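You operate a simulated robot arm through the tools that you are given. There is no shell and no other tool. Be economical: measure what you need, move in short steps, check, and stop when the job is done.

The job below is to be done with a simulated robot arm. You get a single attempt, and the scene is never put back.

JOB
Unplug the blue lead, hang it over the yellow hook and cap its socket.
Fine: red switch off first, on again last; the plug ends in the blue holder; use the white cap.

It is judged by the outcome, as a careful person would: the job done as asked, and still so three seconds after it is handed in. It fails if anything else is knocked over, pushed out of place, dropped, spilled or broken. Lids that push on must go on centred and level and be pressed home; caps that screw on are set level and turned clockwise until they are tight.

ROBOT AND FRAMES
A 6-joint arm with a two-finger parallel gripper on a trunk, on a base that drives. Base frame: it is fixed to the floor where the robot stands at the start and does not move with it; the origin is under the middle of the robot, x ahead of it, y to its left, z up. Units: cm, rad, N and s.
With the tool pointing down near the work surface it reaches from about 24 to 68 cm from the robot's upright axis, wherever it stands. Its first joint turns from -2.897 to 2.897 rad. Places, roughly: red switch [50, 0, 90]; yellow hook [80, -80, 110]; blue holder [80, -100, 100]; grey socket [80, -70, 100]; white cap [75, -100, 100]. Payload 4.1 kg.
The tool frame sits at the grasp point between the pads (the TCP): z along the fingers, y along the line on which they close. The tips reach 2.3 cm beyond it. Largest opening 9.4 cm; finger width 3.8, thickness 1; the body of the gripper, 5.4 by 9.6 cm, starts 3.9 cm behind the TCP.
Orientation is told as [roll, pitch, yaw] about the base's x, y, z axes, in that order, counted from this pose: with the fingers straight down and closing along the base's y, the tool's x points along the base's -x, its y along +y and its z along -z.

CONTROLS
- The arm moves only by the tool arm_command. Its argument "commands" is a list of rows, each a list of 3 entries, a list of its own where there are three numbers: the shift along the tool's x, y, z in units of 150 mm (1.0 is 150 mm), then the turn, a rotation vector about the tool's x, y, z in units of 60 degrees (1.0 is 60 degrees), then the finger opening in m, from 0 to 0.094. In form: [[[dx, dy, dz], [ax, ay, az], grip], ...]. A call has 1 to 10 rows; each row is the pose to reach, as a shift and turn from the pose commanded when the call began, along the tool's axes at that moment. A call with a number of a shift or a turn outside -1 to 1 is refused whole. Rows are played at 5 a second. More than 5 cm and 0.15 rad between two rows, or a gripper value outside its range, and nothing of the call is played. A pose out of reach is approached as far as the arm can. The call stops where the force on the tool passes 60 N (or 10 N more than at its start, if that is more) or the arm is blocked; 0.2 s more then pass. Each finger travels about 4.5 cm/s and halts on what it meets, pressing with about 29 N; the grip force reading is that of the motor and also rises with nothing between the fingers. The clock runs only during rows and for 0.2 s after the last one: add rows that repeat a pose to give the fingers time. The reply holds the time, the measured pose of the TCP, the force on the tool along the base axes, the opening and the grip force, in the units named above and with some noise.
- Cameras (640 x 400 px; columns grow to the right, rows downward): "scene" is now at [1.32, 11.48, 154.76]; the picture's right is [-0.59, -0.81, 0.00], its down [-0.45, 0.32, -0.83] and it looks along [0.68, -0.49, -0.55] (base axes); focal length 286 px, centre (320, 200). "wrist" rides on the gripper at [8.6, 1.6, -7.4] in the tool frame; the picture's right is [-0.18, 0.98, 0.00], its down [-0.58, -0.11, -0.81] and it looks along [-0.79, -0.15, 0.59] (tool axes); focal length 243 px, centre (320, 200). There is no depth. A picture from a camera that has moved, and an enlarged one, comes with that camera's place and axes in the base frame and with its lens.
- grab_frame(camera): a new picture of that camera. The clock stands still meanwhile.
- slide_trunk(by): slides the trunk up (or, below 0, down) by that many cm; the arm and the scene camera ride with it, the base frame stays. It gives what a move gives, with no picture.
- steer(legs): drives the robot by 1 to 6 legs, each [ahead, turn to the left] in cm and rad, along the robot's own axes; the way and the turn of a leg run together, so that a leg with both is an arc; at most 150 cm and 3.142 rad a leg. The arm and the cameras ride along, it lands a little off, and it stops where it bumps. It gives what a move gives.
- head_to(pan, tilt): turns the head with the scene camera to pan (to the left, within 2.705 rad either way) and tilt (down, from -0.506 to 1.204), counted from straight ahead of the robot. It gives what a move gives.
- close_up(camera, box): a new picture of the part [left, top, right, bottom] of that camera's present view, enlarged. The clock stands still meanwhile.
- finish_job(): hands the job in; it is judged then, once.

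Go step by step. Nothing tells you exact positions but the pictures and the camera data: compare them with the known pose of the tool, close in by small moves and look again before you grip or let go. The budget is 120 turns and 98 pictures, counting those below and the enlarged ones. Unless the task says otherwise, let go and move clear before handing in, and close with one line.

The tools are called after "Call:" as name(argument=value, ...) on one line, values as JSON. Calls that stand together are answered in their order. arm_command: Moves the arm, as the interface text tells. Its arguments: {"type":"object","properties":{"commands":{"type":"array"}},"required":["commands"]} The other tools are called the same way: slide_trunk (by) slides the trunk up or down; steer (legs) drives the base; head_to (pan, tilt) turns the head that bears the scene camera; grab_frame (camera) takes a picture; close_up (camera, box) takes an enlarged picture of a part of a camera's view; finish_job () hands the job in.

At the start:

```text
time: 0.0
eef_pos: [27.55, -23.7, 136.77]
orientation: [0.0, 0.001, -0.001]
contact_force: [-0.2, -0.3, 0.5]
gripper_width: 9.41
grasp_force: 0.1
trunk travel left (down, up): [-49.4, 9.6]
robot x, y, heading: [0.02, -0.46, 0.002]
head pan, tilt: [-0.625, 0.585]
```

scene: 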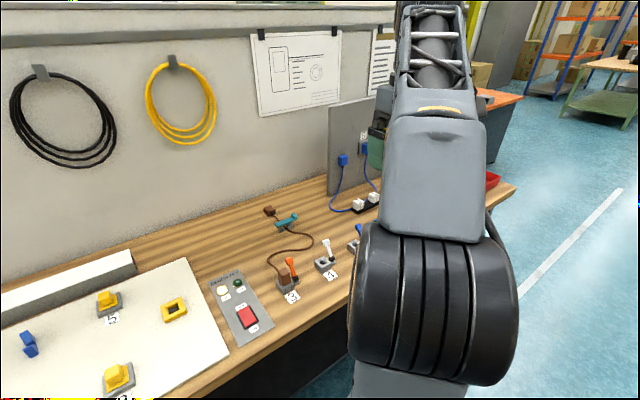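
wrist: 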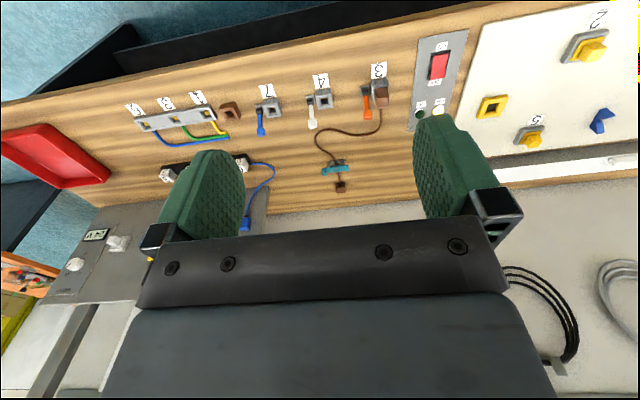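

I see a bench with a switch panel, several leads and sockets; the arm hides the right part. I'll take enlarged views of both cameras first.

Call:
close_up(camera="wrist", box=[80, 40, 400, 240])

Call:
close_up(camera="scene", box=[200, 90, 400, 340])

```text
2.00 times, centred on (240, 140) of wrist
camera zoom: at [18.93, -22.11, 144.26], right [0.18, 0.98, 0.0], down [0.58, -0.11, 0.81], along [0.79, -0.15, -0.59], focal length 485 px, centre (480, 320)
```

zoom: 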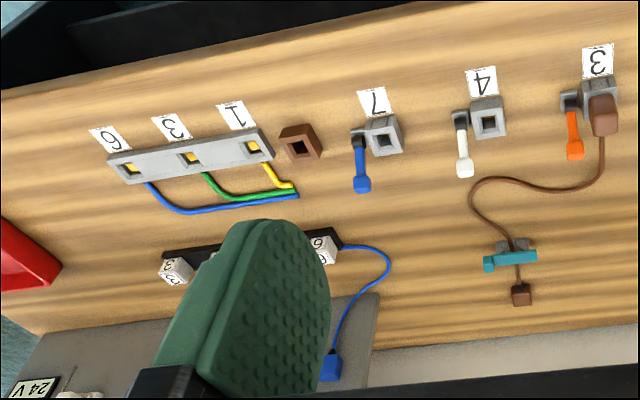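

```text
1.60 times, centred on (300, 215) of scene
camera zoom: at [1.32, 11.48, 154.76], right [-0.59, -0.81, 0.0], down [-0.45, 0.32, -0.83], along [0.68, -0.49, -0.55], focal length 457 px, centre (352, 176)
```

zoom: 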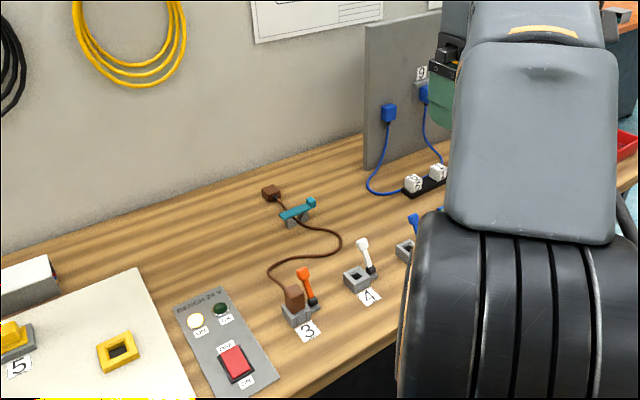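

The red rocker switch is near (40, 3, 102) on the bench panel. I look closer at it and at the left boards.

Call:
close_up(camera="scene", box=[190, 260, 310, 350])

Call:
close_up(camera="wrist", box=[390, 10, 510, 130])

Call:
close_up(camera="wrist", box=[0, 120, 200, 300])

```text
4.44 times, centred on (250, 305) of scene
camera zoom: at [1.32, 11.48, 154.76], right [-0.59, -0.81, 0.0], down [-0.45, 0.32, -0.83], along [0.68, -0.49, -0.55], focal length 1270 px, centre (631, -267)
```

zoom: 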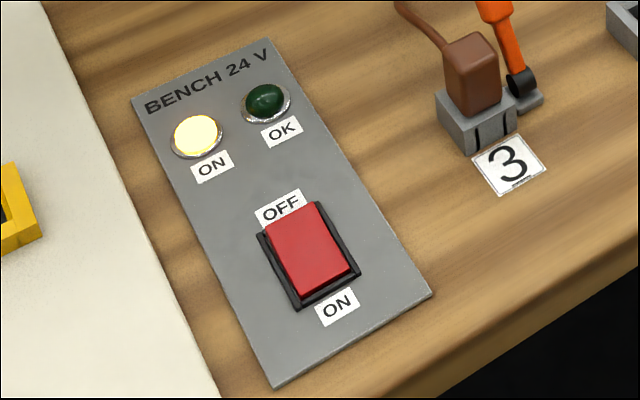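

```text
3.33 times, centred on (450, 70) of wrist
camera zoom: at [18.93, -22.11, 144.26], right [0.18, 0.98, 0.0], down [0.58, -0.11, 0.81], along [0.79, -0.15, -0.59], focal length 809 px, centre (-113, 633)
```

zoom: 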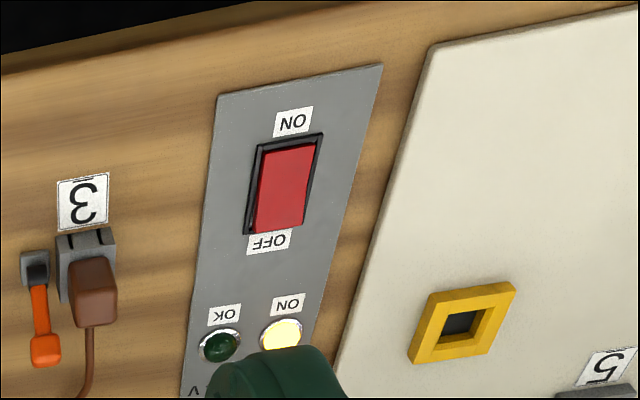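

```text
2.22 times, centred on (100, 210) of wrist
camera zoom: at [18.93, -22.11, 144.26], right [0.18, 0.98, 0.0], down [0.58, -0.11, 0.81], along [0.79, -0.15, -0.59], focal length 539 px, centre (809, 178)
```

zoom: 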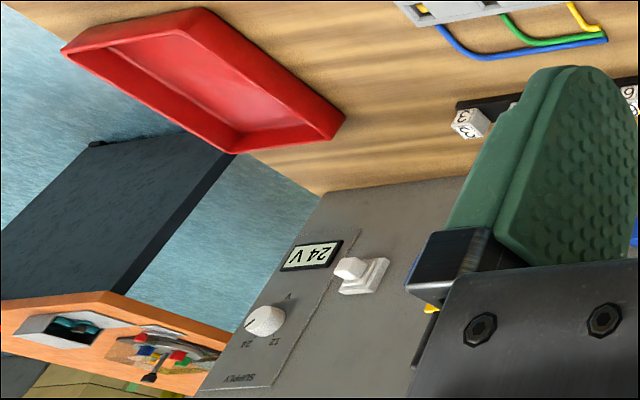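

Triangulating the two views puts the bench top at z≈86 and the red switch at about (50, -0.3, 87), with its OFF end at x≈52. The ON lamp is lit. I bring the closed gripper over the OFF end.

Call:
arm_command(commands=[[[-0.17, 0.17, 0.17], [0, 0, 0], 0.05], [[-0.34, 0.34, 0.34], [0, 0, 0], 0.03], [[-0.5, 0.5, 0.5], [0, 0, 0], 0], [[-0.67, 0.67, 0.67], [0, 0, 0], 0], [[-0.84, 0.84, 0.84], [0, 0, 0], 0], [[-1, 1, 1], [0, 0, 0], 0], [[-1, 1, 1], [0, 0, 0], 0]])

Call:
arm_command(commands=[[[-0.16, 0.14, 0.24], [0, 0, 0], 0], [[-0.32, 0.28, 0.48], [0, 0, 0], 0], [[-0.48, 0.42, 0.72], [0, 0, 0], 0], [[-0.633, 0.553, 0.95], [0, 0, 0], 0], [[-0.633, 0.553, 0.95], [0, 0, 0], 0]])

Call:
grab_frame(camera="wrist")

Call:
grab_frame(camera="scene")

```text
time: 1.6
eef_pos: [42.28, -8.41, 121.67]
orientation: [0.002, 0.0, 0.0]
contact_force: [0.1, -0.2, -0.1]
gripper_width: 0.01
grasp_force: 28.8
trunk travel left (down, up): [-49.4, 9.6]
robot x, y, heading: [0.31, -0.06, -0.005]
head pan, tilt: [-0.625, 0.585]
```

```text
time: 2.8
eef_pos: [51.85, 0.0, 107.4]
orientation: [0.001, 0.001, -0.001]
contact_force: [-0.1, -0.6, 0.0]
gripper_width: 0.0
grasp_force: 28.9
trunk travel left (down, up): [-49.4, 9.6]
robot x, y, heading: [0.18, -0.02, -0.003]
head pan, tilt: [-0.625, 0.585]
```

```text
90 pictures are left
camera wrist: at [43.23, 1.63, 114.86], right [0.18, 0.98, 0.0], down [0.58, -0.11, 0.81], along [0.79, -0.15, -0.59], focal length 243 px, centre (320, 200)
```

wrist: 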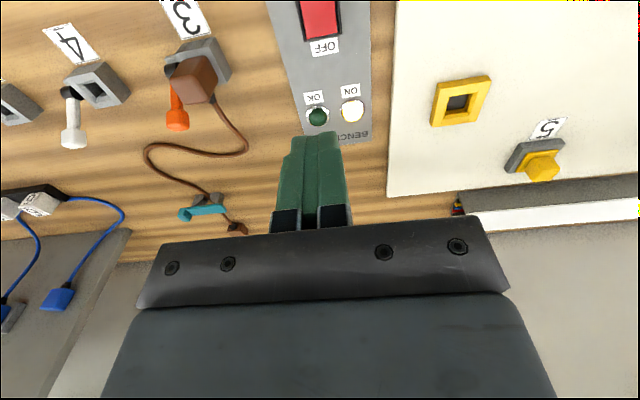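

```text
89 pictures are left
camera scene: at [1.34, 11.5, 154.76], right [-0.59, -0.81, 0.0], down [-0.45, 0.32, -0.83], along [0.68, -0.49, -0.55], focal length 286 px, centre (320, 200)
```

scene: 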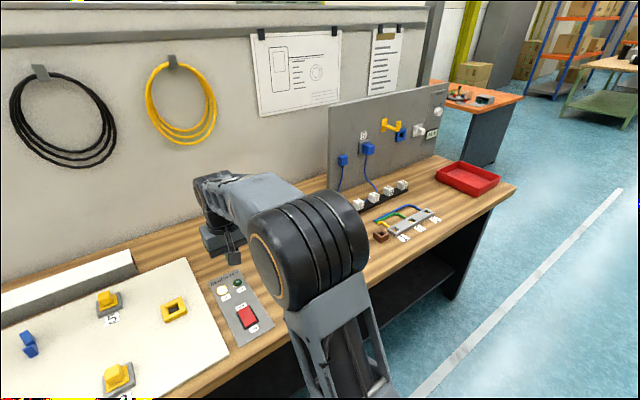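

The gripper is over the OFF end. I descend most of the way, then close in with small steps until contact.

Call:
arm_command(commands=[[[0, 0, 0.3], [0, 0, 0], 0], [[0, -0.01, 0.6], [0, 0, 0], 0], [[0, -0.013, 0.9], [0, 0, 0], 0], [[0, -0.013, 0.95], [0, 0, 0], 0]])

Call:
grab_frame(camera="wrist")

Call:
close_up(camera="scene", box=[320, 80, 480, 260])

```text
time: 3.8
eef_pos: [52.24, -0.36, 93.33]
orientation: [0.001, -0.001, 0.0]
contact_force: [-0.2, -0.4, 0.1]
gripper_width: 0.0
grasp_force: 29.1
trunk travel left (down, up): [-49.4, 9.6]
robot x, y, heading: [-0.04, 0.25, 0.002]
head pan, tilt: [-0.625, 0.585]
```

```text
88 pictures are left
camera wrist: at [43.58, 1.2, 100.76], right [0.18, 0.98, 0.0], down [0.58, -0.11, 0.81], along [0.79, -0.15, -0.59], focal length 243 px, centre (320, 200)
```

wrist: 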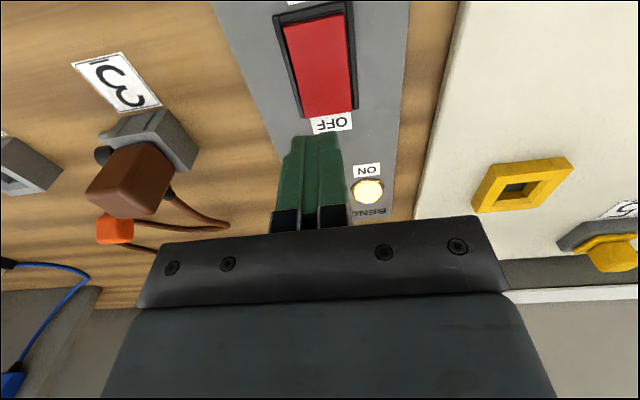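

```text
2.22 times, centred on (400, 170) of scene
camera zoom: at [1.35, 11.49, 154.76], right [-0.59, -0.81, 0.0], down [-0.45, 0.32, -0.83], along [0.68, -0.49, -0.55], focal length 635 px, centre (142, 267)
```

zoom: 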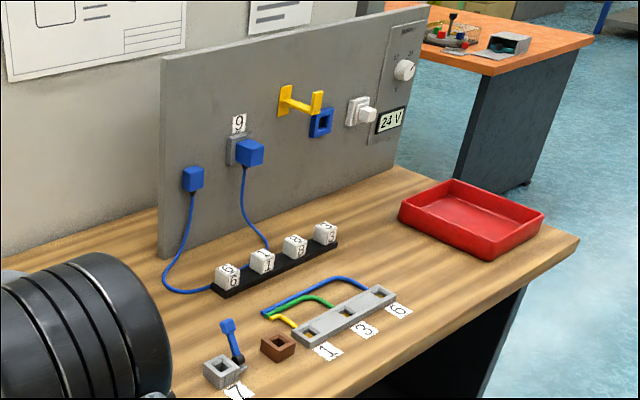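

The tips sit about 1 cm too far out; I shift to x≈51.3, y≈0 and press down in small steps.

Call:
arm_command(commands=[[[0.06, 0.025, 0], [0, 0, 0], 0], [[0.06, 0.025, 0.1], [0, 0, 0], 0], [[0.06, 0.025, 0.15], [0, 0, 0], 0], [[0.06, 0.025, 0.19], [0, 0, 0], 0], [[0.06, 0.025, 0.23], [0, 0, 0], 0], [[0.06, 0.025, 0.26], [0, 0, 0], 0]])

Call:
grab_frame(camera="wrist")

```text
time: 5.2
eef_pos: [51.28, -0.21, 89.47]
orientation: [-0.001, -0.001, 0.0]
contact_force: [-0.7, -0.5, 0.1]
gripper_width: 0.0
grasp_force: 29.4
trunk travel left (down, up): [-49.4, 9.6]
robot x, y, heading: [0.09, -0.09, -0.002]
head pan, tilt: [-0.625, 0.585]
```

```text
86 pictures are left
camera wrist: at [42.69, 1.41, 96.82], right [0.18, 0.98, 0.0], down [0.58, -0.11, 0.81], along [0.79, -0.15, -0.59], focal length 243 px, centre (320, 200)
```

wrist: 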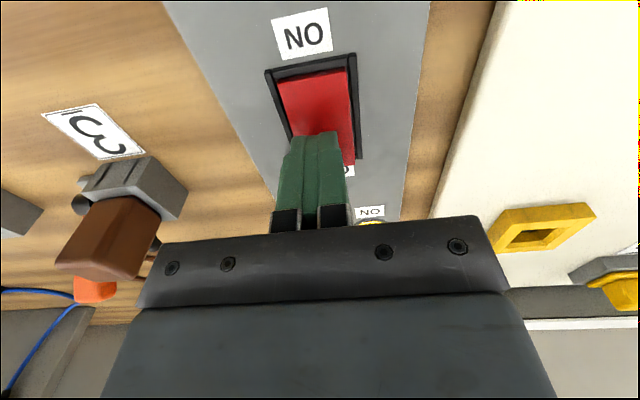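

No contact yet. I continue down in millimetre steps.

Call:
arm_command(commands=[[[0, 0.02, 0.015], [0, 0, 0], 0], [[0, 0.02, 0.03], [0, 0, 0], 0], [[0, 0.02, 0.045], [0, 0, 0], 0], [[0, 0.02, 0.06], [0, 0, 0], 0], [[0, 0.02, 0.075], [0, 0, 0], 0], [[0, 0.02, 0.09], [0, 0, 0], 0]])

Call:
grab_frame(camera="wrist")

```text
time: 6.6
eef_pos: [51.24, 0.02, 88.68]
orientation: [0.0, -0.013, 0.0]
contact_force: [-17.0, -0.7, 29.8]
gripper_width: 0.0
grasp_force: 29.6
trunk travel left (down, up): [-49.4, 9.6]
robot x, y, heading: [-0.13, 0.14, -0.003]
head pan, tilt: [-0.625, 0.585]
stopped in row 6: the force on the tool passed its limit (the readings are from after the stop); the commanded pose is now the measured one
```

```text
85 pictures are left
camera wrist: at [42.46, 1.68, 96.12], right [0.18, 0.98, 0.0], down [0.57, -0.11, 0.81], along [0.8, -0.15, -0.58], focal length 243 px, centre (320, 200)
```

wrist: 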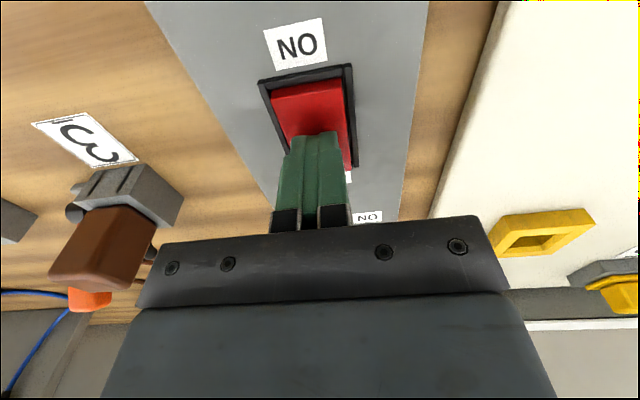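

The rocker looks flipped (the ON end now stands up). I lift off and check the lamps.

Call:
arm_command(commands=[[[0, 0, -0.1], [0, 0, 0], 0], [[0, 0, -0.4], [0, 0, 0], 0], [[0, 0, -0.7], [0, 0, 0], 0], [[0, 0, -1], [0, 0, 0], 0], [[0, 0, -1], [0, 0, 0], 0]])

Call:
grab_frame(camera="wrist")

Call:
close_up(camera="scene", box=[190, 260, 310, 350])

```text
time: 7.8
eef_pos: [51.47, -0.02, 103.68]
orientation: [0.001, -0.011, 0.0]
contact_force: [0.7, 0.3, -0.5]
gripper_width: 0.0
grasp_force: 28.9
trunk travel left (down, up): [-49.4, 9.6]
robot x, y, heading: [0.07, 0.06, -0.007]
head pan, tilt: [-0.625, 0.585]
```

```text
84 pictures are left
camera wrist: at [42.76, 1.65, 111.03], right [0.18, 0.98, 0.0], down [0.57, -0.11, 0.81], along [0.8, -0.15, -0.58], focal length 243 px, centre (320, 200)
```

wrist: 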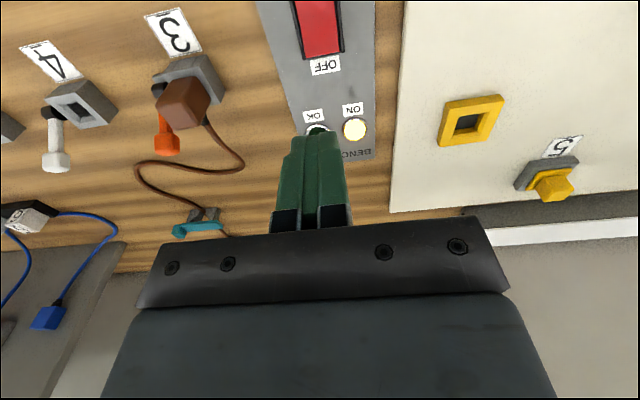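

```text
4.44 times, centred on (250, 305) of scene
camera zoom: at [1.3, 11.49, 154.76], right [-0.59, -0.81, 0.0], down [-0.45, 0.32, -0.83], along [0.68, -0.49, -0.55], focal length 1270 px, centre (631, -267)
```

zoom: 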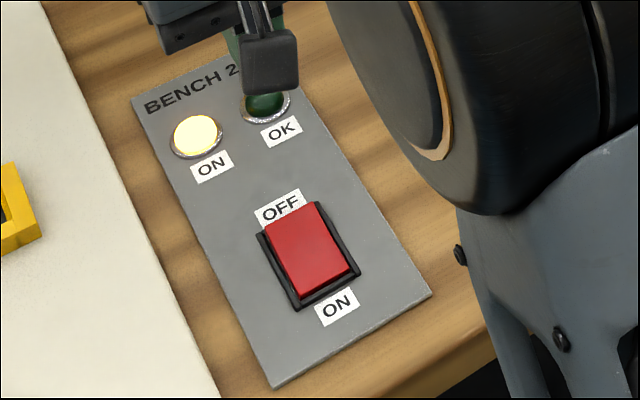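

It's still on, so the press was too near the pivot. I press again about 1.2 cm further toward the OFF end.

Call:
arm_command(commands=[[[-0.08, 0.01, 0.3], [0, 0.01, 0], 0], [[-0.08, 0.01, 0.6], [0, 0.01, 0], 0], [[-0.08, 0.01, 0.88], [0, 0.01, 0], 0], [[-0.08, 0.01, 0.93], [0, 0.01, 0], 0], [[-0.08, 0.01, 0.96], [0, 0.01, 0], 0], [[-0.08, 0.01, 0.98], [0, 0.01, 0], 0], [[-0.08, 0.01, 1.0], [0, 0.01, 0], 0]])

Call:
arm_command(commands=[[[0, 0, 0.01], [0, 0, 0], 0], [[0, 0, 0.02], [0, 0, 0], 0], [[0, 0, 0.03], [0, 0, 0], 0], [[0, 0, 0.04], [0, 0, 0], 0], [[0, 0, 0.05], [0, 0, 0], 0], [[0, 0, 0.06], [0, 0, 0], 0]])

Call:
grab_frame(camera="wrist")

```text
time: 9.4
eef_pos: [52.8, 0.13, 88.85]
orientation: [0.0, -0.005, 0.001]
contact_force: [-1.0, 1.1, 29.0]
gripper_width: 0.03
grasp_force: 29.3
trunk travel left (down, up): [-49.4, 9.6]
robot x, y, heading: [-0.41, -0.27, -0.002]
head pan, tilt: [-0.625, 0.585]
```

```text
time: 10.1
eef_pos: [52.96, 0.12, 88.8]
orientation: [0.001, -0.015, 0.0]
contact_force: [-2.7, -0.6, 21.4]
gripper_width: 0.01
grasp_force: 29.2
trunk travel left (down, up): [-49.4, 9.6]
robot x, y, heading: [-0.33, -0.22, 0.0]
head pan, tilt: [-0.625, 0.585]
stopped in row 3: the force on the tool passed its limit (the readings are from after the stop); the commanded pose is now the measured one
```

```text
82 pictures are left
camera wrist: at [44.33, 1.82, 96.04], right [0.18, 0.98, 0.0], down [0.57, -0.11, 0.82], along [0.8, -0.15, -0.58], focal length 243 px, centre (320, 200)
```

wrist: 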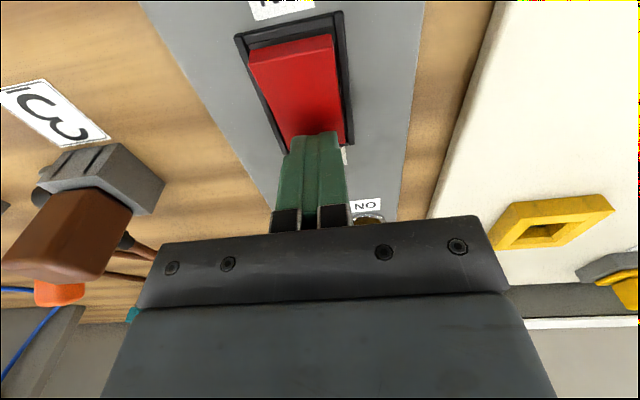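

The rocker has tipped and the lamp by ON seems dark. I lift straight up and verify.

Call:
arm_command(commands=[[[0, 0, -0.1], [0, 0, 0], 0], [[0, 0, -0.4], [0, 0, 0], 0], [[0, 0, -0.7], [0, 0.014, 0], 0], [[0, 0, -1], [0, 0.014, 0], 0], [[0, 0, -1], [0, 0.014, 0], 0]])

Call:
close_up(camera="scene", box=[190, 260, 310, 350])

Call:
close_up(camera="scene", box=[330, 100, 450, 200])

```text
time: 11.3
eef_pos: [53.13, 0.32, 103.85]
orientation: [0.0, 0.005, 0.001]
contact_force: [-0.4, -0.7, -0.2]
gripper_width: 0.01
grasp_force: 28.6
trunk travel left (down, up): [-49.4, 9.6]
robot x, y, heading: [0.08, -0.06, -0.001]
head pan, tilt: [-0.625, 0.585]
```

```text
4.44 times, centred on (250, 305) of scene
camera zoom: at [1.3, 11.49, 154.76], right [-0.59, -0.81, 0.0], down [-0.45, 0.32, -0.83], along [0.68, -0.49, -0.55], focal length 1270 px, centre (631, -267)
```

zoom: 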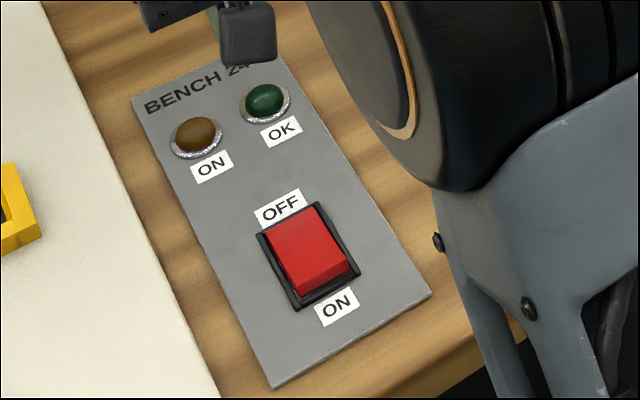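

```text
4.00 times, centred on (390, 150) of scene
camera zoom: at [1.3, 11.49, 154.76], right [-0.59, -0.81, 0.0], down [-0.45, 0.32, -0.83], along [0.68, -0.49, -0.55], focal length 1143 px, centre (40, 400)
```

zoom: 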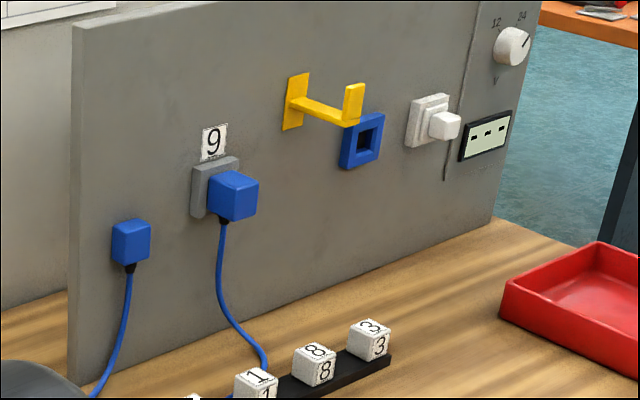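

The switch is off. The blue plug sits in grey socket 9 on the upright panel, with the yellow hook, blue holder and parked white cap to its right. I retract the arm and drive right to stand in front of it.

Call:
arm_command(commands=[[[0.1, 0, -0.25], [0, 0, 0], 0], [[0.33, 0, -0.5], [0, 0, 0], 0], [[0.55, 0, -0.75], [0, 0, 0], 0], [[0.78, 0, -1], [0, 0, 0], 0], [[1, 0, -1], [0, 0, 0], 0]])

Call:
steer(legs=[[0, -1.571], [75, 0], [0, 1.571]])

Call:
head_to(pan=-0.1, tilt=0.45)

Call:
grab_frame(camera="scene")

Call:
grab_frame(camera="wrist")

```text
refused: row 2 steps farther than a row can; nothing moved
```

```text
time: 23.1
eef_pos: [49.97, -77.27, 103.83]
orientation: [0.0, 0.005, -0.055]
contact_force: [-0.3, 0.3, 0.4]
gripper_width: 0.0
grasp_force: 29.5
trunk travel left (down, up): [-49.4, 9.6]
robot x, y, heading: [-3.03, -74.61, -0.058]
head pan, tilt: [-0.625, 0.585]
```

```text
time: 24.0
eef_pos: [49.94, -77.23, 103.78]
orientation: [0.0, 0.004, -0.056]
contact_force: [0.0, 0.3, -0.7]
gripper_width: 0.0
grasp_force: 29.1
trunk travel left (down, up): [-49.4, 9.6]
robot x, y, heading: [-2.86, -74.17, -0.061]
head pan, tilt: [-0.099, 0.45]
```

```text
79 pictures are left
camera scene: at [1.04, -58.88, 155.98], right [-0.16, -0.99, 0.0], down [-0.43, 0.07, -0.9], along [0.89, -0.14, -0.44], focal length 286 px, centre (320, 200)
```

scene: 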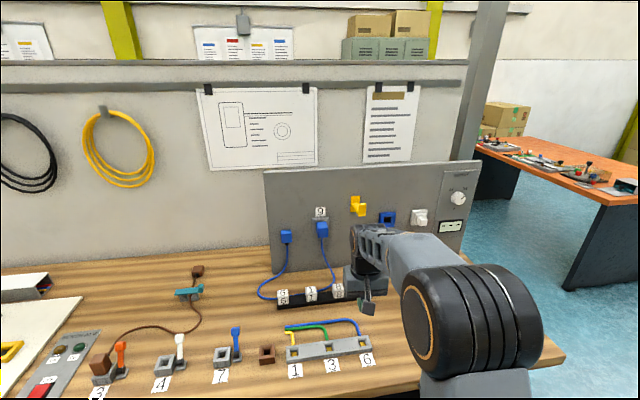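

```text
78 pictures are left
camera wrist: at [41.5, -75.12, 111.26], right [0.24, 0.97, 0.0], down [0.58, -0.14, 0.8], along [0.78, -0.19, -0.6], focal length 243 px, centre (320, 200)
```

wrist: 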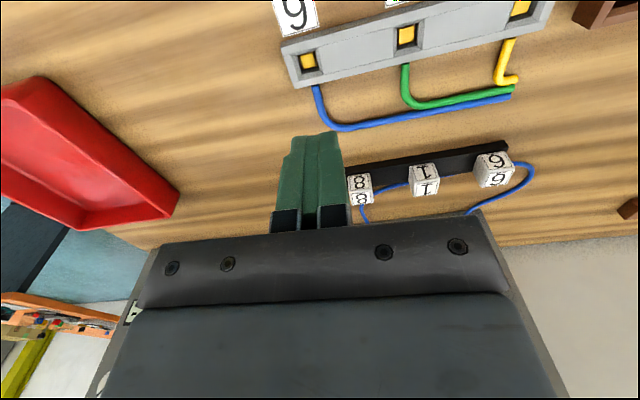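

I'm in front of the panel now. An enlarged view lets me triangulate socket, hook, holder and cap.

Call:
close_up(camera="scene", box=[256, 150, 496, 300])

```text
2.67 times, centred on (376, 225) of scene
camera zoom: at [1.04, -58.88, 155.98], right [-0.16, -0.99, 0.0], down [-0.43, 0.07, -0.9], along [0.89, -0.14, -0.44], focal length 762 px, centre (171, 133)
```

zoom: 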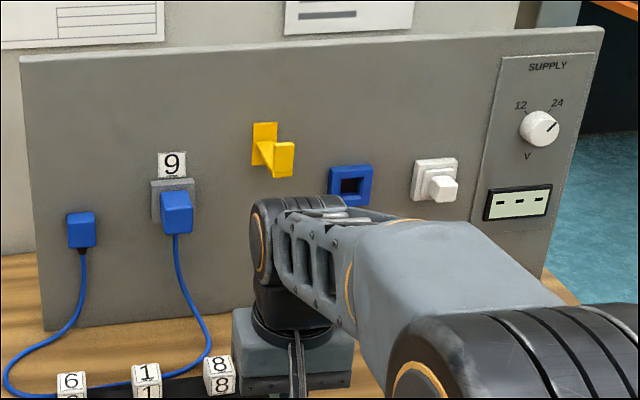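

Triangulation gives: plug face ≈(81.8,-72.4,105), hook arm y≈-84.5, z≈113, x 78–85, holder hole ≈(84.4,-96.2,105.5), cap face ≈(81.7,-107.8,105.6), panel plane x≈85.4. I raise and retract the arm, then centre the robot nearer y≈-88.

Call:
arm_command(commands=[[[0.1, 0, -0.25], [0, 0, 0], 0], [[0.25, 0, -0.5], [0, 0, 0], 0.02], [[0.4, 0, -0.75], [0, 0, 0], 0.04], [[0.55, 0, -1], [0, 0, 0], 0.05], [[0.7, 0, -1], [0, 0, 0], 0.06]])

Call:
steer(legs=[[0, -1.513], [13, 0], [0, 1.571], [9, 0]])

Call:
arm_command(commands=[[[0, 0, 0], [0, 0, 0.14], 0.06], [[0, 0, 0], [0, 0, 0.28], 0.06], [[0, 0, 0], [0, 0, 0.42], 0.06], [[0, 0, 0], [0, 0, 0.56], 0.06], [[0, 0, 0], [0, 0, 0.7], 0.06], [[0, 0, 0], [0, 0, 0.84], 0.06], [[0, 0, 0], [0, 0, 0.98], 0.06]])

```text
time: 25.2
eef_pos: [39.32, -76.74, 118.92]
orientation: [0.001, 0.005, -0.055]
contact_force: [-0.1, -0.1, -0.1]
gripper_width: 6.0
grasp_force: 0.2
trunk travel left (down, up): [-49.4, 9.6]
robot x, y, heading: [-3.62, -74.54, -0.058]
head pan, tilt: [-0.099, 0.45]
```

```text
time: 34.8
eef_pos: [48.68, -85.33, 118.92]
orientation: [0.0, 0.008, 0.04]
contact_force: [-0.1, -0.4, -1.0]
gripper_width: 6.02
grasp_force: 0.1
trunk travel left (down, up): [-49.4, 9.6]
robot x, y, heading: [5.89, -87.31, 0.041]
head pan, tilt: [-0.099, 0.45]
```

```text
time: 36.4
eef_pos: [48.73, -85.31, 118.77]
orientation: [-0.005, 0.003, -0.986]
contact_force: [-0.4, -0.4, -0.3]
gripper_width: 5.99
grasp_force: 0.1
trunk travel left (down, up): [-49.4, 9.6]
robot x, y, heading: [6.24, -87.14, 0.038]
head pan, tilt: [-0.099, 0.45]
```

Rotation about the tool z works. I continue the turn to bring the camera to what will be the upper side.

Call:
arm_command(commands=[[[0, 0, 0], [0, 0, 0.14], 0.06], [[0, 0, 0], [0, 0, 0.28], 0.06], [[0, 0, 0], [0, 0, 0.42], 0.06], [[0, 0, 0], [0, 0, 0.56], 0.06], [[0, 0, 0], [0, 0, 0.7], 0.06], [[0, 0, 0], [0, 0, 0.84], 0.06], [[0, 0, 0], [0, 0, 0.98], 0.06], [[0, 0, 0], [0, 0, 1.0], 0.06]])

Call:
arm_command(commands=[[[0, 0, 0], [0, 0, 0.14], 0.06], [[0, 0, 0], [0, 0, 0.28], 0.06], [[0, 0, 0], [0, 0, 0.42], 0.06], [[0, 0, 0], [0, 0, 0.56], 0.06], [[0, 0, 0], [0, 0, 0.7], 0.06], [[0, 0, 0], [0, 0, 0.84], 0.06], [[0, 0, 0], [0, 0, 0.98], 0.06], [[0, 0, 0], [0, 0, 1.0], 0.06]])

```text
time: 38.2
eef_pos: [48.65, -85.34, 118.74]
orientation: [-0.005, -0.005, -2.036]
contact_force: [-0.1, 0.1, -0.7]
gripper_width: 5.99
grasp_force: 0.0
trunk travel left (down, up): [-49.4, 9.6]
robot x, y, heading: [6.22, -87.21, 0.042]
head pan, tilt: [-0.099, 0.45]
```

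```text
time: 40.0
eef_pos: [48.63, -88.91, 118.82]
orientation: [-0.009, -0.005, -3.07]
contact_force: [0.2, -0.3, -0.5]
gripper_width: 5.97
grasp_force: 0.1
out of reach, approached as far as the arm can: row 7, 8
trunk travel left (down, up): [-49.4, 9.6]
robot x, y, heading: [6.16, -87.16, 0.036]
head pan, tilt: [-0.099, 0.45]
```

The wrist limit prevents a full half-turn, so I'll work with the camera on the lower side instead. I turn back to yaw 0.

Call:
arm_command(commands=[[[0, 0, 0], [0, 0, -0.14], 0.06], [[0, 0, 0], [0, 0, -0.28], 0.06], [[0, 0, 0], [0, 0, -0.42], 0.06], [[0, 0, 0], [0, 0, -0.56], 0.06], [[0, 0, 0], [0, 0, -0.7], 0.06], [[0, 0, 0], [0, 0, -0.84], 0.06], [[0, 0, 0], [0, 0, -0.98], 0.06], [[0, 0, 0], [0, 0, -1.0], 0.06]])

Call:
arm_command(commands=[[[0, 0, 0], [0, 0, -0.14], 0.06], [[0, 0, 0], [0, 0, -0.28], 0.06], [[0, 0, 0], [0, 0, -0.42], 0.06], [[0, 0, 0], [0, 0, -0.56], 0.06], [[0, 0, 0], [0, 0, -0.7], 0.06], [[0, 0, 0], [0, 0, -0.84], 0.06], [[0, 0, 0], [0, 0, -0.98], 0.06], [[0, 0, 0], [0, 0, -1.0], 0.06]])

Call:
arm_command(commands=[[[0, 0, 0], [0, 0, -0.14], 0.06], [[0, 0, 0], [0, 0, -0.28], 0.06], [[0, 0, 0], [0, 0, -0.42], 0.06], [[0, 0, 0], [0, 0, -0.56], 0.06], [[0, 0, 0], [0, 0, -0.7], 0.06], [[0, 0, 0], [0, 0, -0.84], 0.06], [[0, 0, 0], [0, 0, -0.93], 0.06], [[0, 0, 0], [0, 0, -0.93], 0.06]])

```text
time: 41.8
eef_pos: [48.69, -89.01, 118.83]
orientation: [-0.007, -0.005, -2.03]
contact_force: [0.2, 0.1, 0.1]
gripper_width: 6.02
grasp_force: 0.0
trunk travel left (down, up): [-49.4, 9.6]
robot x, y, heading: [5.82, -87.13, 0.042]
head pan, tilt: [-0.099, 0.45]
```

```text
time: 43.6
eef_pos: [48.45, -88.87, 118.87]
orientation: [-0.004, 0.002, -0.982]
contact_force: [0.3, -0.3, 0.6]
gripper_width: 5.99
grasp_force: 0.1
trunk travel left (down, up): [-49.4, 9.6]
robot x, y, heading: [5.88, -86.93, 0.041]
head pan, tilt: [-0.099, 0.45]
```

```text
time: 45.4
eef_pos: [48.4, -88.89, 118.76]
orientation: [0.0, 0.006, -0.009]
contact_force: [-0.6, -0.5, 0.9]
gripper_width: 6.0
grasp_force: 0.0
trunk travel left (down, up): [-49.4, 9.6]
robot x, y, heading: [6.16, -87.32, 0.042]
head pan, tilt: [-0.099, 0.45]
```

Now I pitch the tool up to point forward (+x), moving ahead a little and toward the socket.

Call:
arm_command(commands=[[[-0.08, 0.07, 0], [0, -0.14, 0], 0.06], [[-0.16, 0.14, 0], [0, -0.28, 0], 0.06], [[-0.24, 0.21, 0], [0, -0.42, 0], 0.06], [[-0.32, 0.28, 0], [0, -0.56, 0], 0.06], [[-0.4, 0.35, 0], [0, -0.7, 0], 0.06], [[-0.48, 0.42, 0], [0, -0.84, 0], 0.06], [[-0.56, 0.49, 0], [0, -0.98, 0], 0.06], [[-0.56, 0.49, 0], [0, -0.98, 0], 0.06]])

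Call:
arm_command(commands=[[[0, 0.1, 0], [0, -0.14, 0], 0.07], [[0, 0.2, 0], [0, -0.28, 0], 0.07], [[0, 0.3, 0], [0, -0.42, 0], 0.07], [[0, 0.4, 0], [0, -0.526, 0], 0.07], [[0, 0.5, 0], [0, -0.526, 0.009], 0.07], [[0, 0.6, 0], [0, -0.526, 0.009], 0.07]])

Call:
grab_frame(camera="wrist")

Call:
grab_frame(camera="scene")

```text
time: 47.2
eef_pos: [56.81, -81.83, 118.82]
orientation: [0.001, -1.02, -0.011]
contact_force: [0.4, 0.8, 0.2]
gripper_width: 6.0
grasp_force: 0.1
trunk travel left (down, up): [-49.4, 9.6]
robot x, y, heading: [6.03, -87.33, 0.04]
head pan, tilt: [-0.099, 0.45]
```

```text
time: 48.6
eef_pos: [57.01, -72.7, 118.66]
orientation: [1.706, -1.561, -1.719]
contact_force: [-0.3, 0.2, -0.4]
gripper_width: 6.99
grasp_force: 0.1
trunk travel left (down, up): [-49.4, 9.6]
robot x, y, heading: [6.34, -87.44, 0.04]
head pan, tilt: [-0.099, 0.45]
```

```text
76 pictures are left
camera wrist: at [49.61, -70.83, 110.01], right [0.01, 0.98, 0.19], down [-0.81, -0.1, 0.58], along [0.59, -0.16, 0.79], focal length 243 px, centre (320, 200)
```

wrist: 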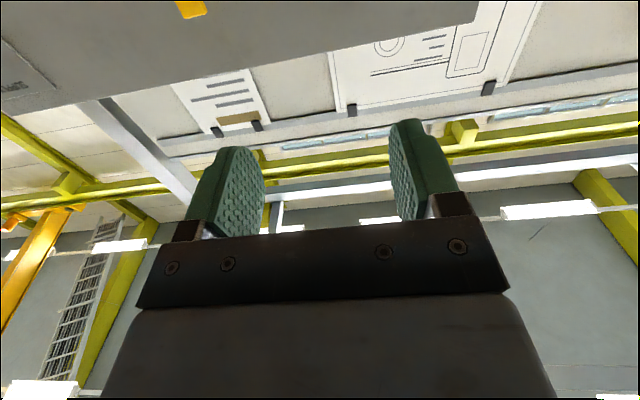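

```text
75 pictures are left
camera scene: at [8.72, -71.3, 155.98], right [-0.06, -1.0, 0.0], down [-0.43, 0.03, -0.9], along [0.9, -0.05, -0.44], focal length 286 px, centre (320, 200)
```

scene: 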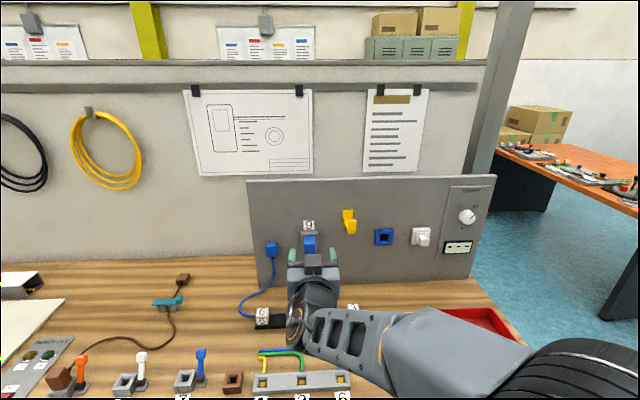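

The tool now points at the panel. I look closely to align the gripper with the plug.

Call:
close_up(camera="scene", box=[250, 190, 410, 290])

```text
4.00 times, centred on (330, 240) of scene
camera zoom: at [8.72, -71.3, 155.98], right [-0.06, -1.0, 0.0], down [-0.43, 0.03, -0.9], along [0.9, -0.05, -0.44], focal length 1143 px, centre (280, 40)
```

zoom: 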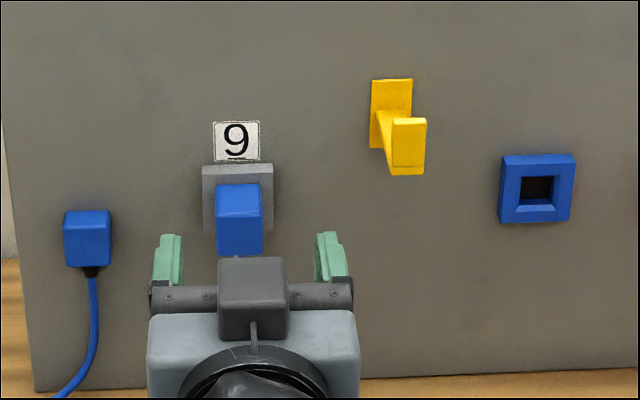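

Gripper is laterally aligned with the plug (y≈-72.5). I lower to z≈104.7 and advance part-way.

Call:
arm_command(commands=[[[0.3, 0.013, 0], [0, 0, 0], 0.07], [[0.6, 0.013, 0], [0, 0, 0], 0.07], [[0.93, 0.013, 0], [0, 0, 0], 0.07], [[0.93, 0.013, 0.3], [0, 0, 0], 0.07], [[0.93, 0.013, 0.6], [0, 0, 0], 0.07], [[0.93, 0.013, 0.9], [0, 0, 0], 0.07], [[0.93, 0.013, 1], [0, 0, 0], 0.07]])

Call:
grab_frame(camera="wrist")

Call:
close_up(camera="scene", box=[250, 190, 410, 290])

```text
time: 50.2
eef_pos: [72.23, -72.48, 104.81]
orientation: [1.601, -1.561, -1.615]
contact_force: [0.2, -0.7, 0.5]
gripper_width: 7.01
grasp_force: 0.1
trunk travel left (down, up): [-49.4, 9.6]
robot x, y, heading: [6.38, -87.4, 0.041]
head pan, tilt: [-0.099, 0.45]
```

```text
73 pictures are left
camera wrist: at [64.73, -70.66, 96.13], right [0.01, 0.98, 0.19], down [-0.81, -0.1, 0.58], along [0.59, -0.16, 0.79], focal length 243 px, centre (320, 200)
```

wrist: 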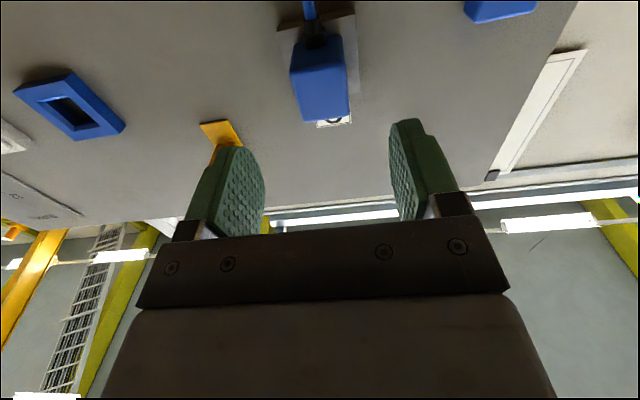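

```text
4.00 times, centred on (330, 240) of scene
camera zoom: at [8.75, -71.31, 155.98], right [-0.06, -1.0, 0.0], down [-0.43, 0.03, -0.9], along [0.9, -0.05, -0.44], focal length 1143 px, centre (280, 40)
```

zoom: 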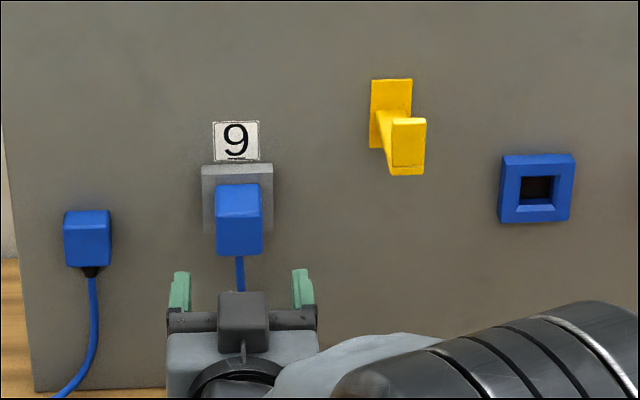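

Intersecting both views: plug body x 80.3–84.2, z 103.3–107, y≈-72.6. I advance to TCP x≈81.2, z≈105.2 around it.

Call:
arm_command(commands=[[[-0.027, 0, 0.25], [0, 0, 0], 0.07], [[-0.027, 0, 0.45], [0, 0, 0], 0.07], [[-0.027, 0, 0.6], [0, 0, 0], 0.07], [[-0.027, 0, 0.6], [0, 0, 0], 0.07]])

Call:
grab_frame(camera="wrist")

Call:
close_up(camera="scene", box=[270, 200, 370, 262])

```text
time: 51.2
eef_pos: [81.42, -72.45, 105.21]
orientation: [1.568, -1.563, -1.585]
contact_force: [0.4, 0.2, -0.6]
gripper_width: 7.01
grasp_force: 0.1
trunk travel left (down, up): [-49.4, 9.6]
robot x, y, heading: [6.2, -86.97, 0.042]
head pan, tilt: [-0.099, 0.45]
```

```text
71 pictures are left
camera wrist: at [73.99, -70.71, 96.58], right [0.01, 0.98, 0.19], down [-0.81, -0.1, 0.58], along [0.59, -0.16, 0.79], focal length 243 px, centre (320, 200)
```

wrist: 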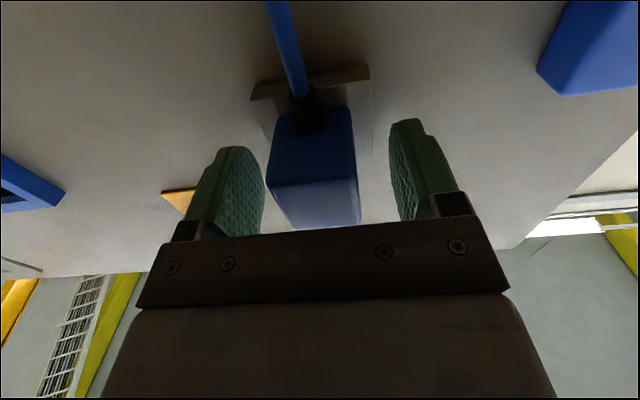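

```text
6.40 times, centred on (320, 231) of scene
camera zoom: at [8.75, -71.31, 155.98], right [-0.06, -1.0, 0.0], down [-0.43, 0.03, -0.9], along [0.9, -0.05, -0.44], focal length 1828 px, centre (320, 2)
```

zoom: 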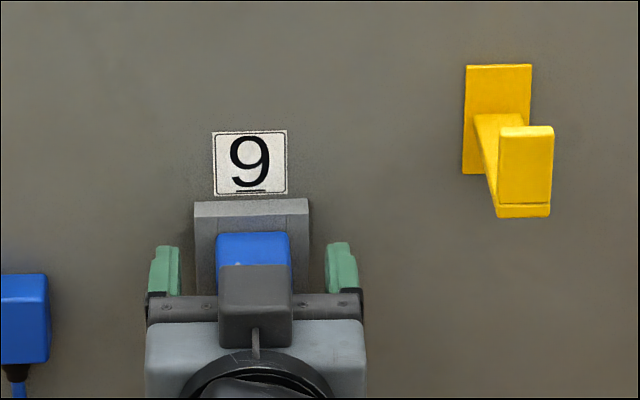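

Well centred. I close on the plug.

Call:
arm_command(commands=[[[0, 0, 0], [0, 0, 0], 0.05], [[0, 0, 0], [0, 0, 0], 0.04], [[0, 0, 0], [0, 0, 0], 0.03], [[0, 0, 0], [0, 0, 0], 0.025], [[0, 0, 0], [0, 0, 0], 0.025]])

Call:
arm_command(commands=[[[0, 0, -0.02], [0, 0, 0], 0.025], [[0, 0, -0.04], [0, 0, 0], 0.025], [[0, 0, -0.06], [0, 0, 0], 0.025], [[0, 0, -0.09], [0, 0, 0], 0.025], [[0, 0, -0.12], [0, 0, 0], 0.025]])

Call:
grab_frame(camera="wrist")

```text
time: 52.4
eef_pos: [81.25, -72.59, 105.26]
orientation: [1.644, -1.564, -1.657]
contact_force: [-0.7, -2.2, -0.3]
gripper_width: 3.59
grasp_force: 29.5
trunk travel left (down, up): [-49.4, 9.6]
robot x, y, heading: [6.31, -86.95, 0.042]
head pan, tilt: [-0.099, 0.45]
```

```text
time: 53.6
eef_pos: [79.6, -72.79, 105.18]
orientation: [1.629, -1.563, -1.643]
contact_force: [0.3, -0.1, 0.3]
gripper_width: 3.56
grasp_force: 28.8
trunk travel left (down, up): [-49.4, 9.6]
robot x, y, heading: [6.05, -86.83, 0.045]
head pan, tilt: [-0.099, 0.45]
```

```text
69 pictures are left
camera wrist: at [72.05, -70.88, 96.47], right [0.01, 0.98, 0.19], down [-0.81, -0.1, 0.58], along [0.59, -0.16, 0.79], focal length 243 px, centre (320, 200)
```

wrist: 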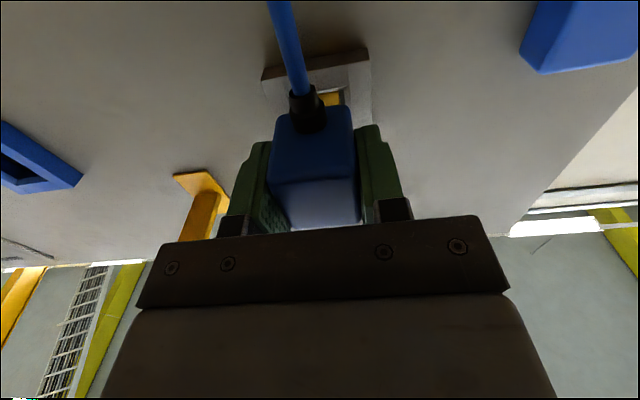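

The plug came out of the socket cleanly. I pull it a bit further clear and raise it in front of the panel.

Call:
arm_command(commands=[[[0, 0, -0.1], [0, 0, 0], 0.025], [[0, 0, -0.22], [0, 0, 0], 0.025], [[-0.2, 0, -0.22], [0, 0, 0], 0.025], [[-0.45, 0, -0.22], [0, 0, 0], 0.025], [[-0.7, 0, -0.22], [0, 0, 0], 0.025], [[-1, 0, -0.22], [0, 0, 0], 0.025], [[-1, 0, -0.22], [0, 0, 0], 0.025]])

Call:
grab_frame(camera="wrist")

Call:
grab_frame(camera="scene")

```text
time: 55.2
eef_pos: [75.81, -72.84, 120.51]
orientation: [1.61, -1.563, -1.625]
contact_force: [-0.2, -0.6, -0.4]
gripper_width: 3.54
grasp_force: 28.7
trunk travel left (down, up): [-49.4, 9.6]
robot x, y, heading: [6.45, -87.47, 0.044]
head pan, tilt: [-0.099, 0.45]
```

```text
68 pictures are left
camera wrist: at [68.5, -70.98, 111.77], right [0.01, 0.98, 0.19], down [-0.81, -0.1, 0.58], along [0.59, -0.16, 0.79], focal length 243 px, centre (320, 200)
```

wrist: 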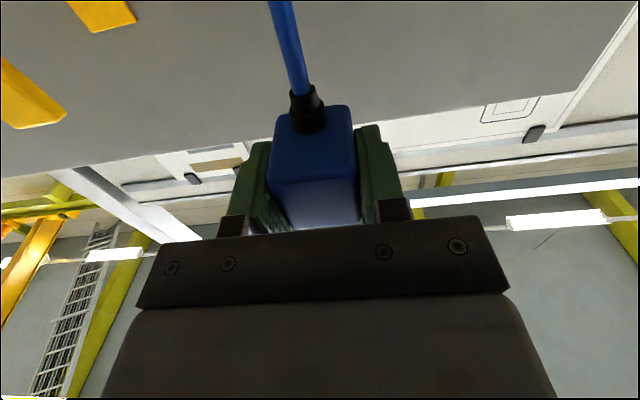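

```text
67 pictures are left
camera scene: at [8.73, -71.31, 155.98], right [-0.06, -1.0, 0.0], down [-0.43, 0.03, -0.9], along [0.9, -0.05, -0.44], focal length 286 px, centre (320, 200)
```

scene: 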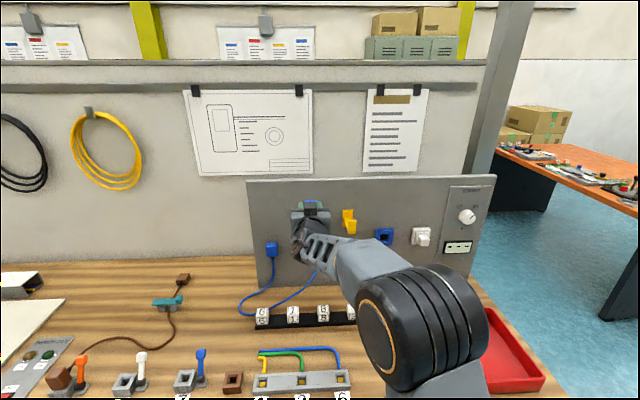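

The lead follows freely behind the block rail. I continue up to z≈132 and right to above the hook.

Call:
arm_command(commands=[[[-0.27, -0.05, 0], [0, 0, 0], 0.025], [[-0.54, -0.1, 0.05], [0, 0, 0], 0.025], [[-0.8, -0.2, 0.1], [0, 0, 0], 0.025], [[-0.8, -0.45, 0.15], [0, 0, 0], 0.025], [[-0.8, -0.7, 0.2], [0, 0, 0], 0.025], [[-0.8, -0.95, 0.25], [0, 0, 0], 0.025], [[-0.8, -0.95, 0.25], [0, 0, 0], 0.025]])

Call:
grab_frame(camera="scene")

Call:
grab_frame(camera="wrist")

```text
time: 56.8
eef_pos: [79.49, -86.99, 131.59]
orientation: [0.133, -1.531, -0.176]
contact_force: [-0.6, -0.1, -0.9]
gripper_width: 3.57
grasp_force: 29.4
out of reach, approached as far as the arm can: row 6, 7
trunk travel left (down, up): [-49.4, 9.6]
robot x, y, heading: [6.02, -87.11, 0.04]
head pan, tilt: [-0.099, 0.45]
```

```text
66 pictures are left
camera scene: at [8.75, -71.35, 155.99], right [-0.06, -1.0, 0.0], down [-0.43, 0.03, -0.9], along [0.9, -0.05, -0.44], focal length 286 px, centre (320, 200)
```

scene: 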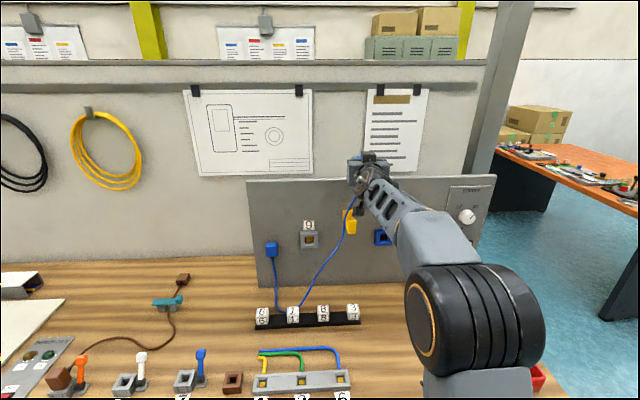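

```text
65 pictures are left
camera wrist: at [71.84, -84.97, 123.12], right [0.05, 0.98, 0.19], down [-0.79, -0.08, 0.61], along [0.61, -0.18, 0.77], focal length 243 px, centre (320, 200)
```

wrist: 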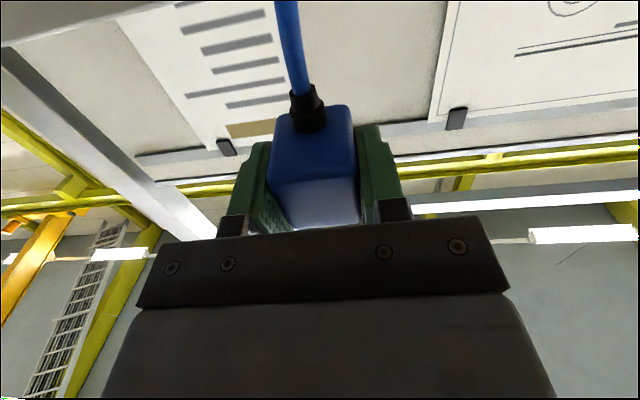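

The arm is near its reach limit and the lead still lies on the bench. I raise the trunk to lift the lead free so that it hangs in the panel plane.

Call:
slide_trunk(by=9)

Call:
grab_frame(camera="scene")

```text
time: 58.0
eef_pos: [79.54, -86.99, 140.51]
orientation: [0.134, -1.531, -0.182]
contact_force: [-0.1, 0.3, -0.9]
gripper_width: 3.57
grasp_force: 28.9
trunk travel left (down, up): [-58.4, 0.6]
robot x, y, heading: [6.26, -87.05, 0.043]
head pan, tilt: [-0.099, 0.45]
```

```text
64 pictures are left
camera scene: at [8.76, -71.31, 164.98], right [-0.06, -1.0, 0.0], down [-0.43, 0.03, -0.9], along [0.9, -0.05, -0.44], focal length 286 px, centre (320, 200)
```

scene: 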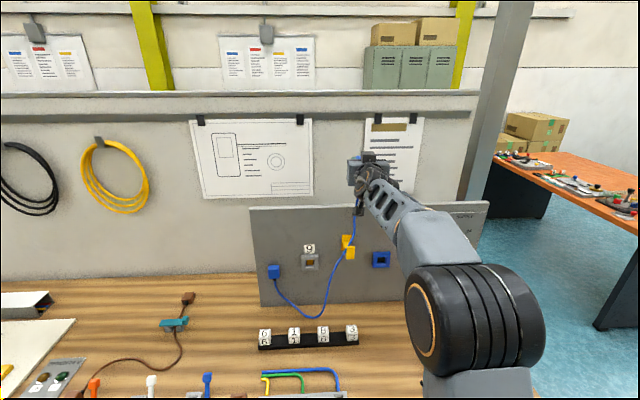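

The lead now hangs freely from anchor to plug. I check how it passes the hook.

Call:
close_up(camera="scene", box=[260, 180, 420, 330])

```text
2.67 times, centred on (340, 255) of scene
camera zoom: at [8.76, -71.31, 164.98], right [-0.06, -1.0, 0.0], down [-0.43, 0.03, -0.9], along [0.9, -0.05, -0.44], focal length 762 px, centre (267, 53)
```

zoom: 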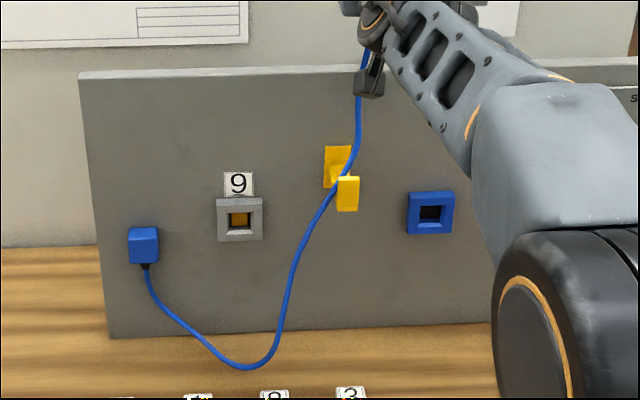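

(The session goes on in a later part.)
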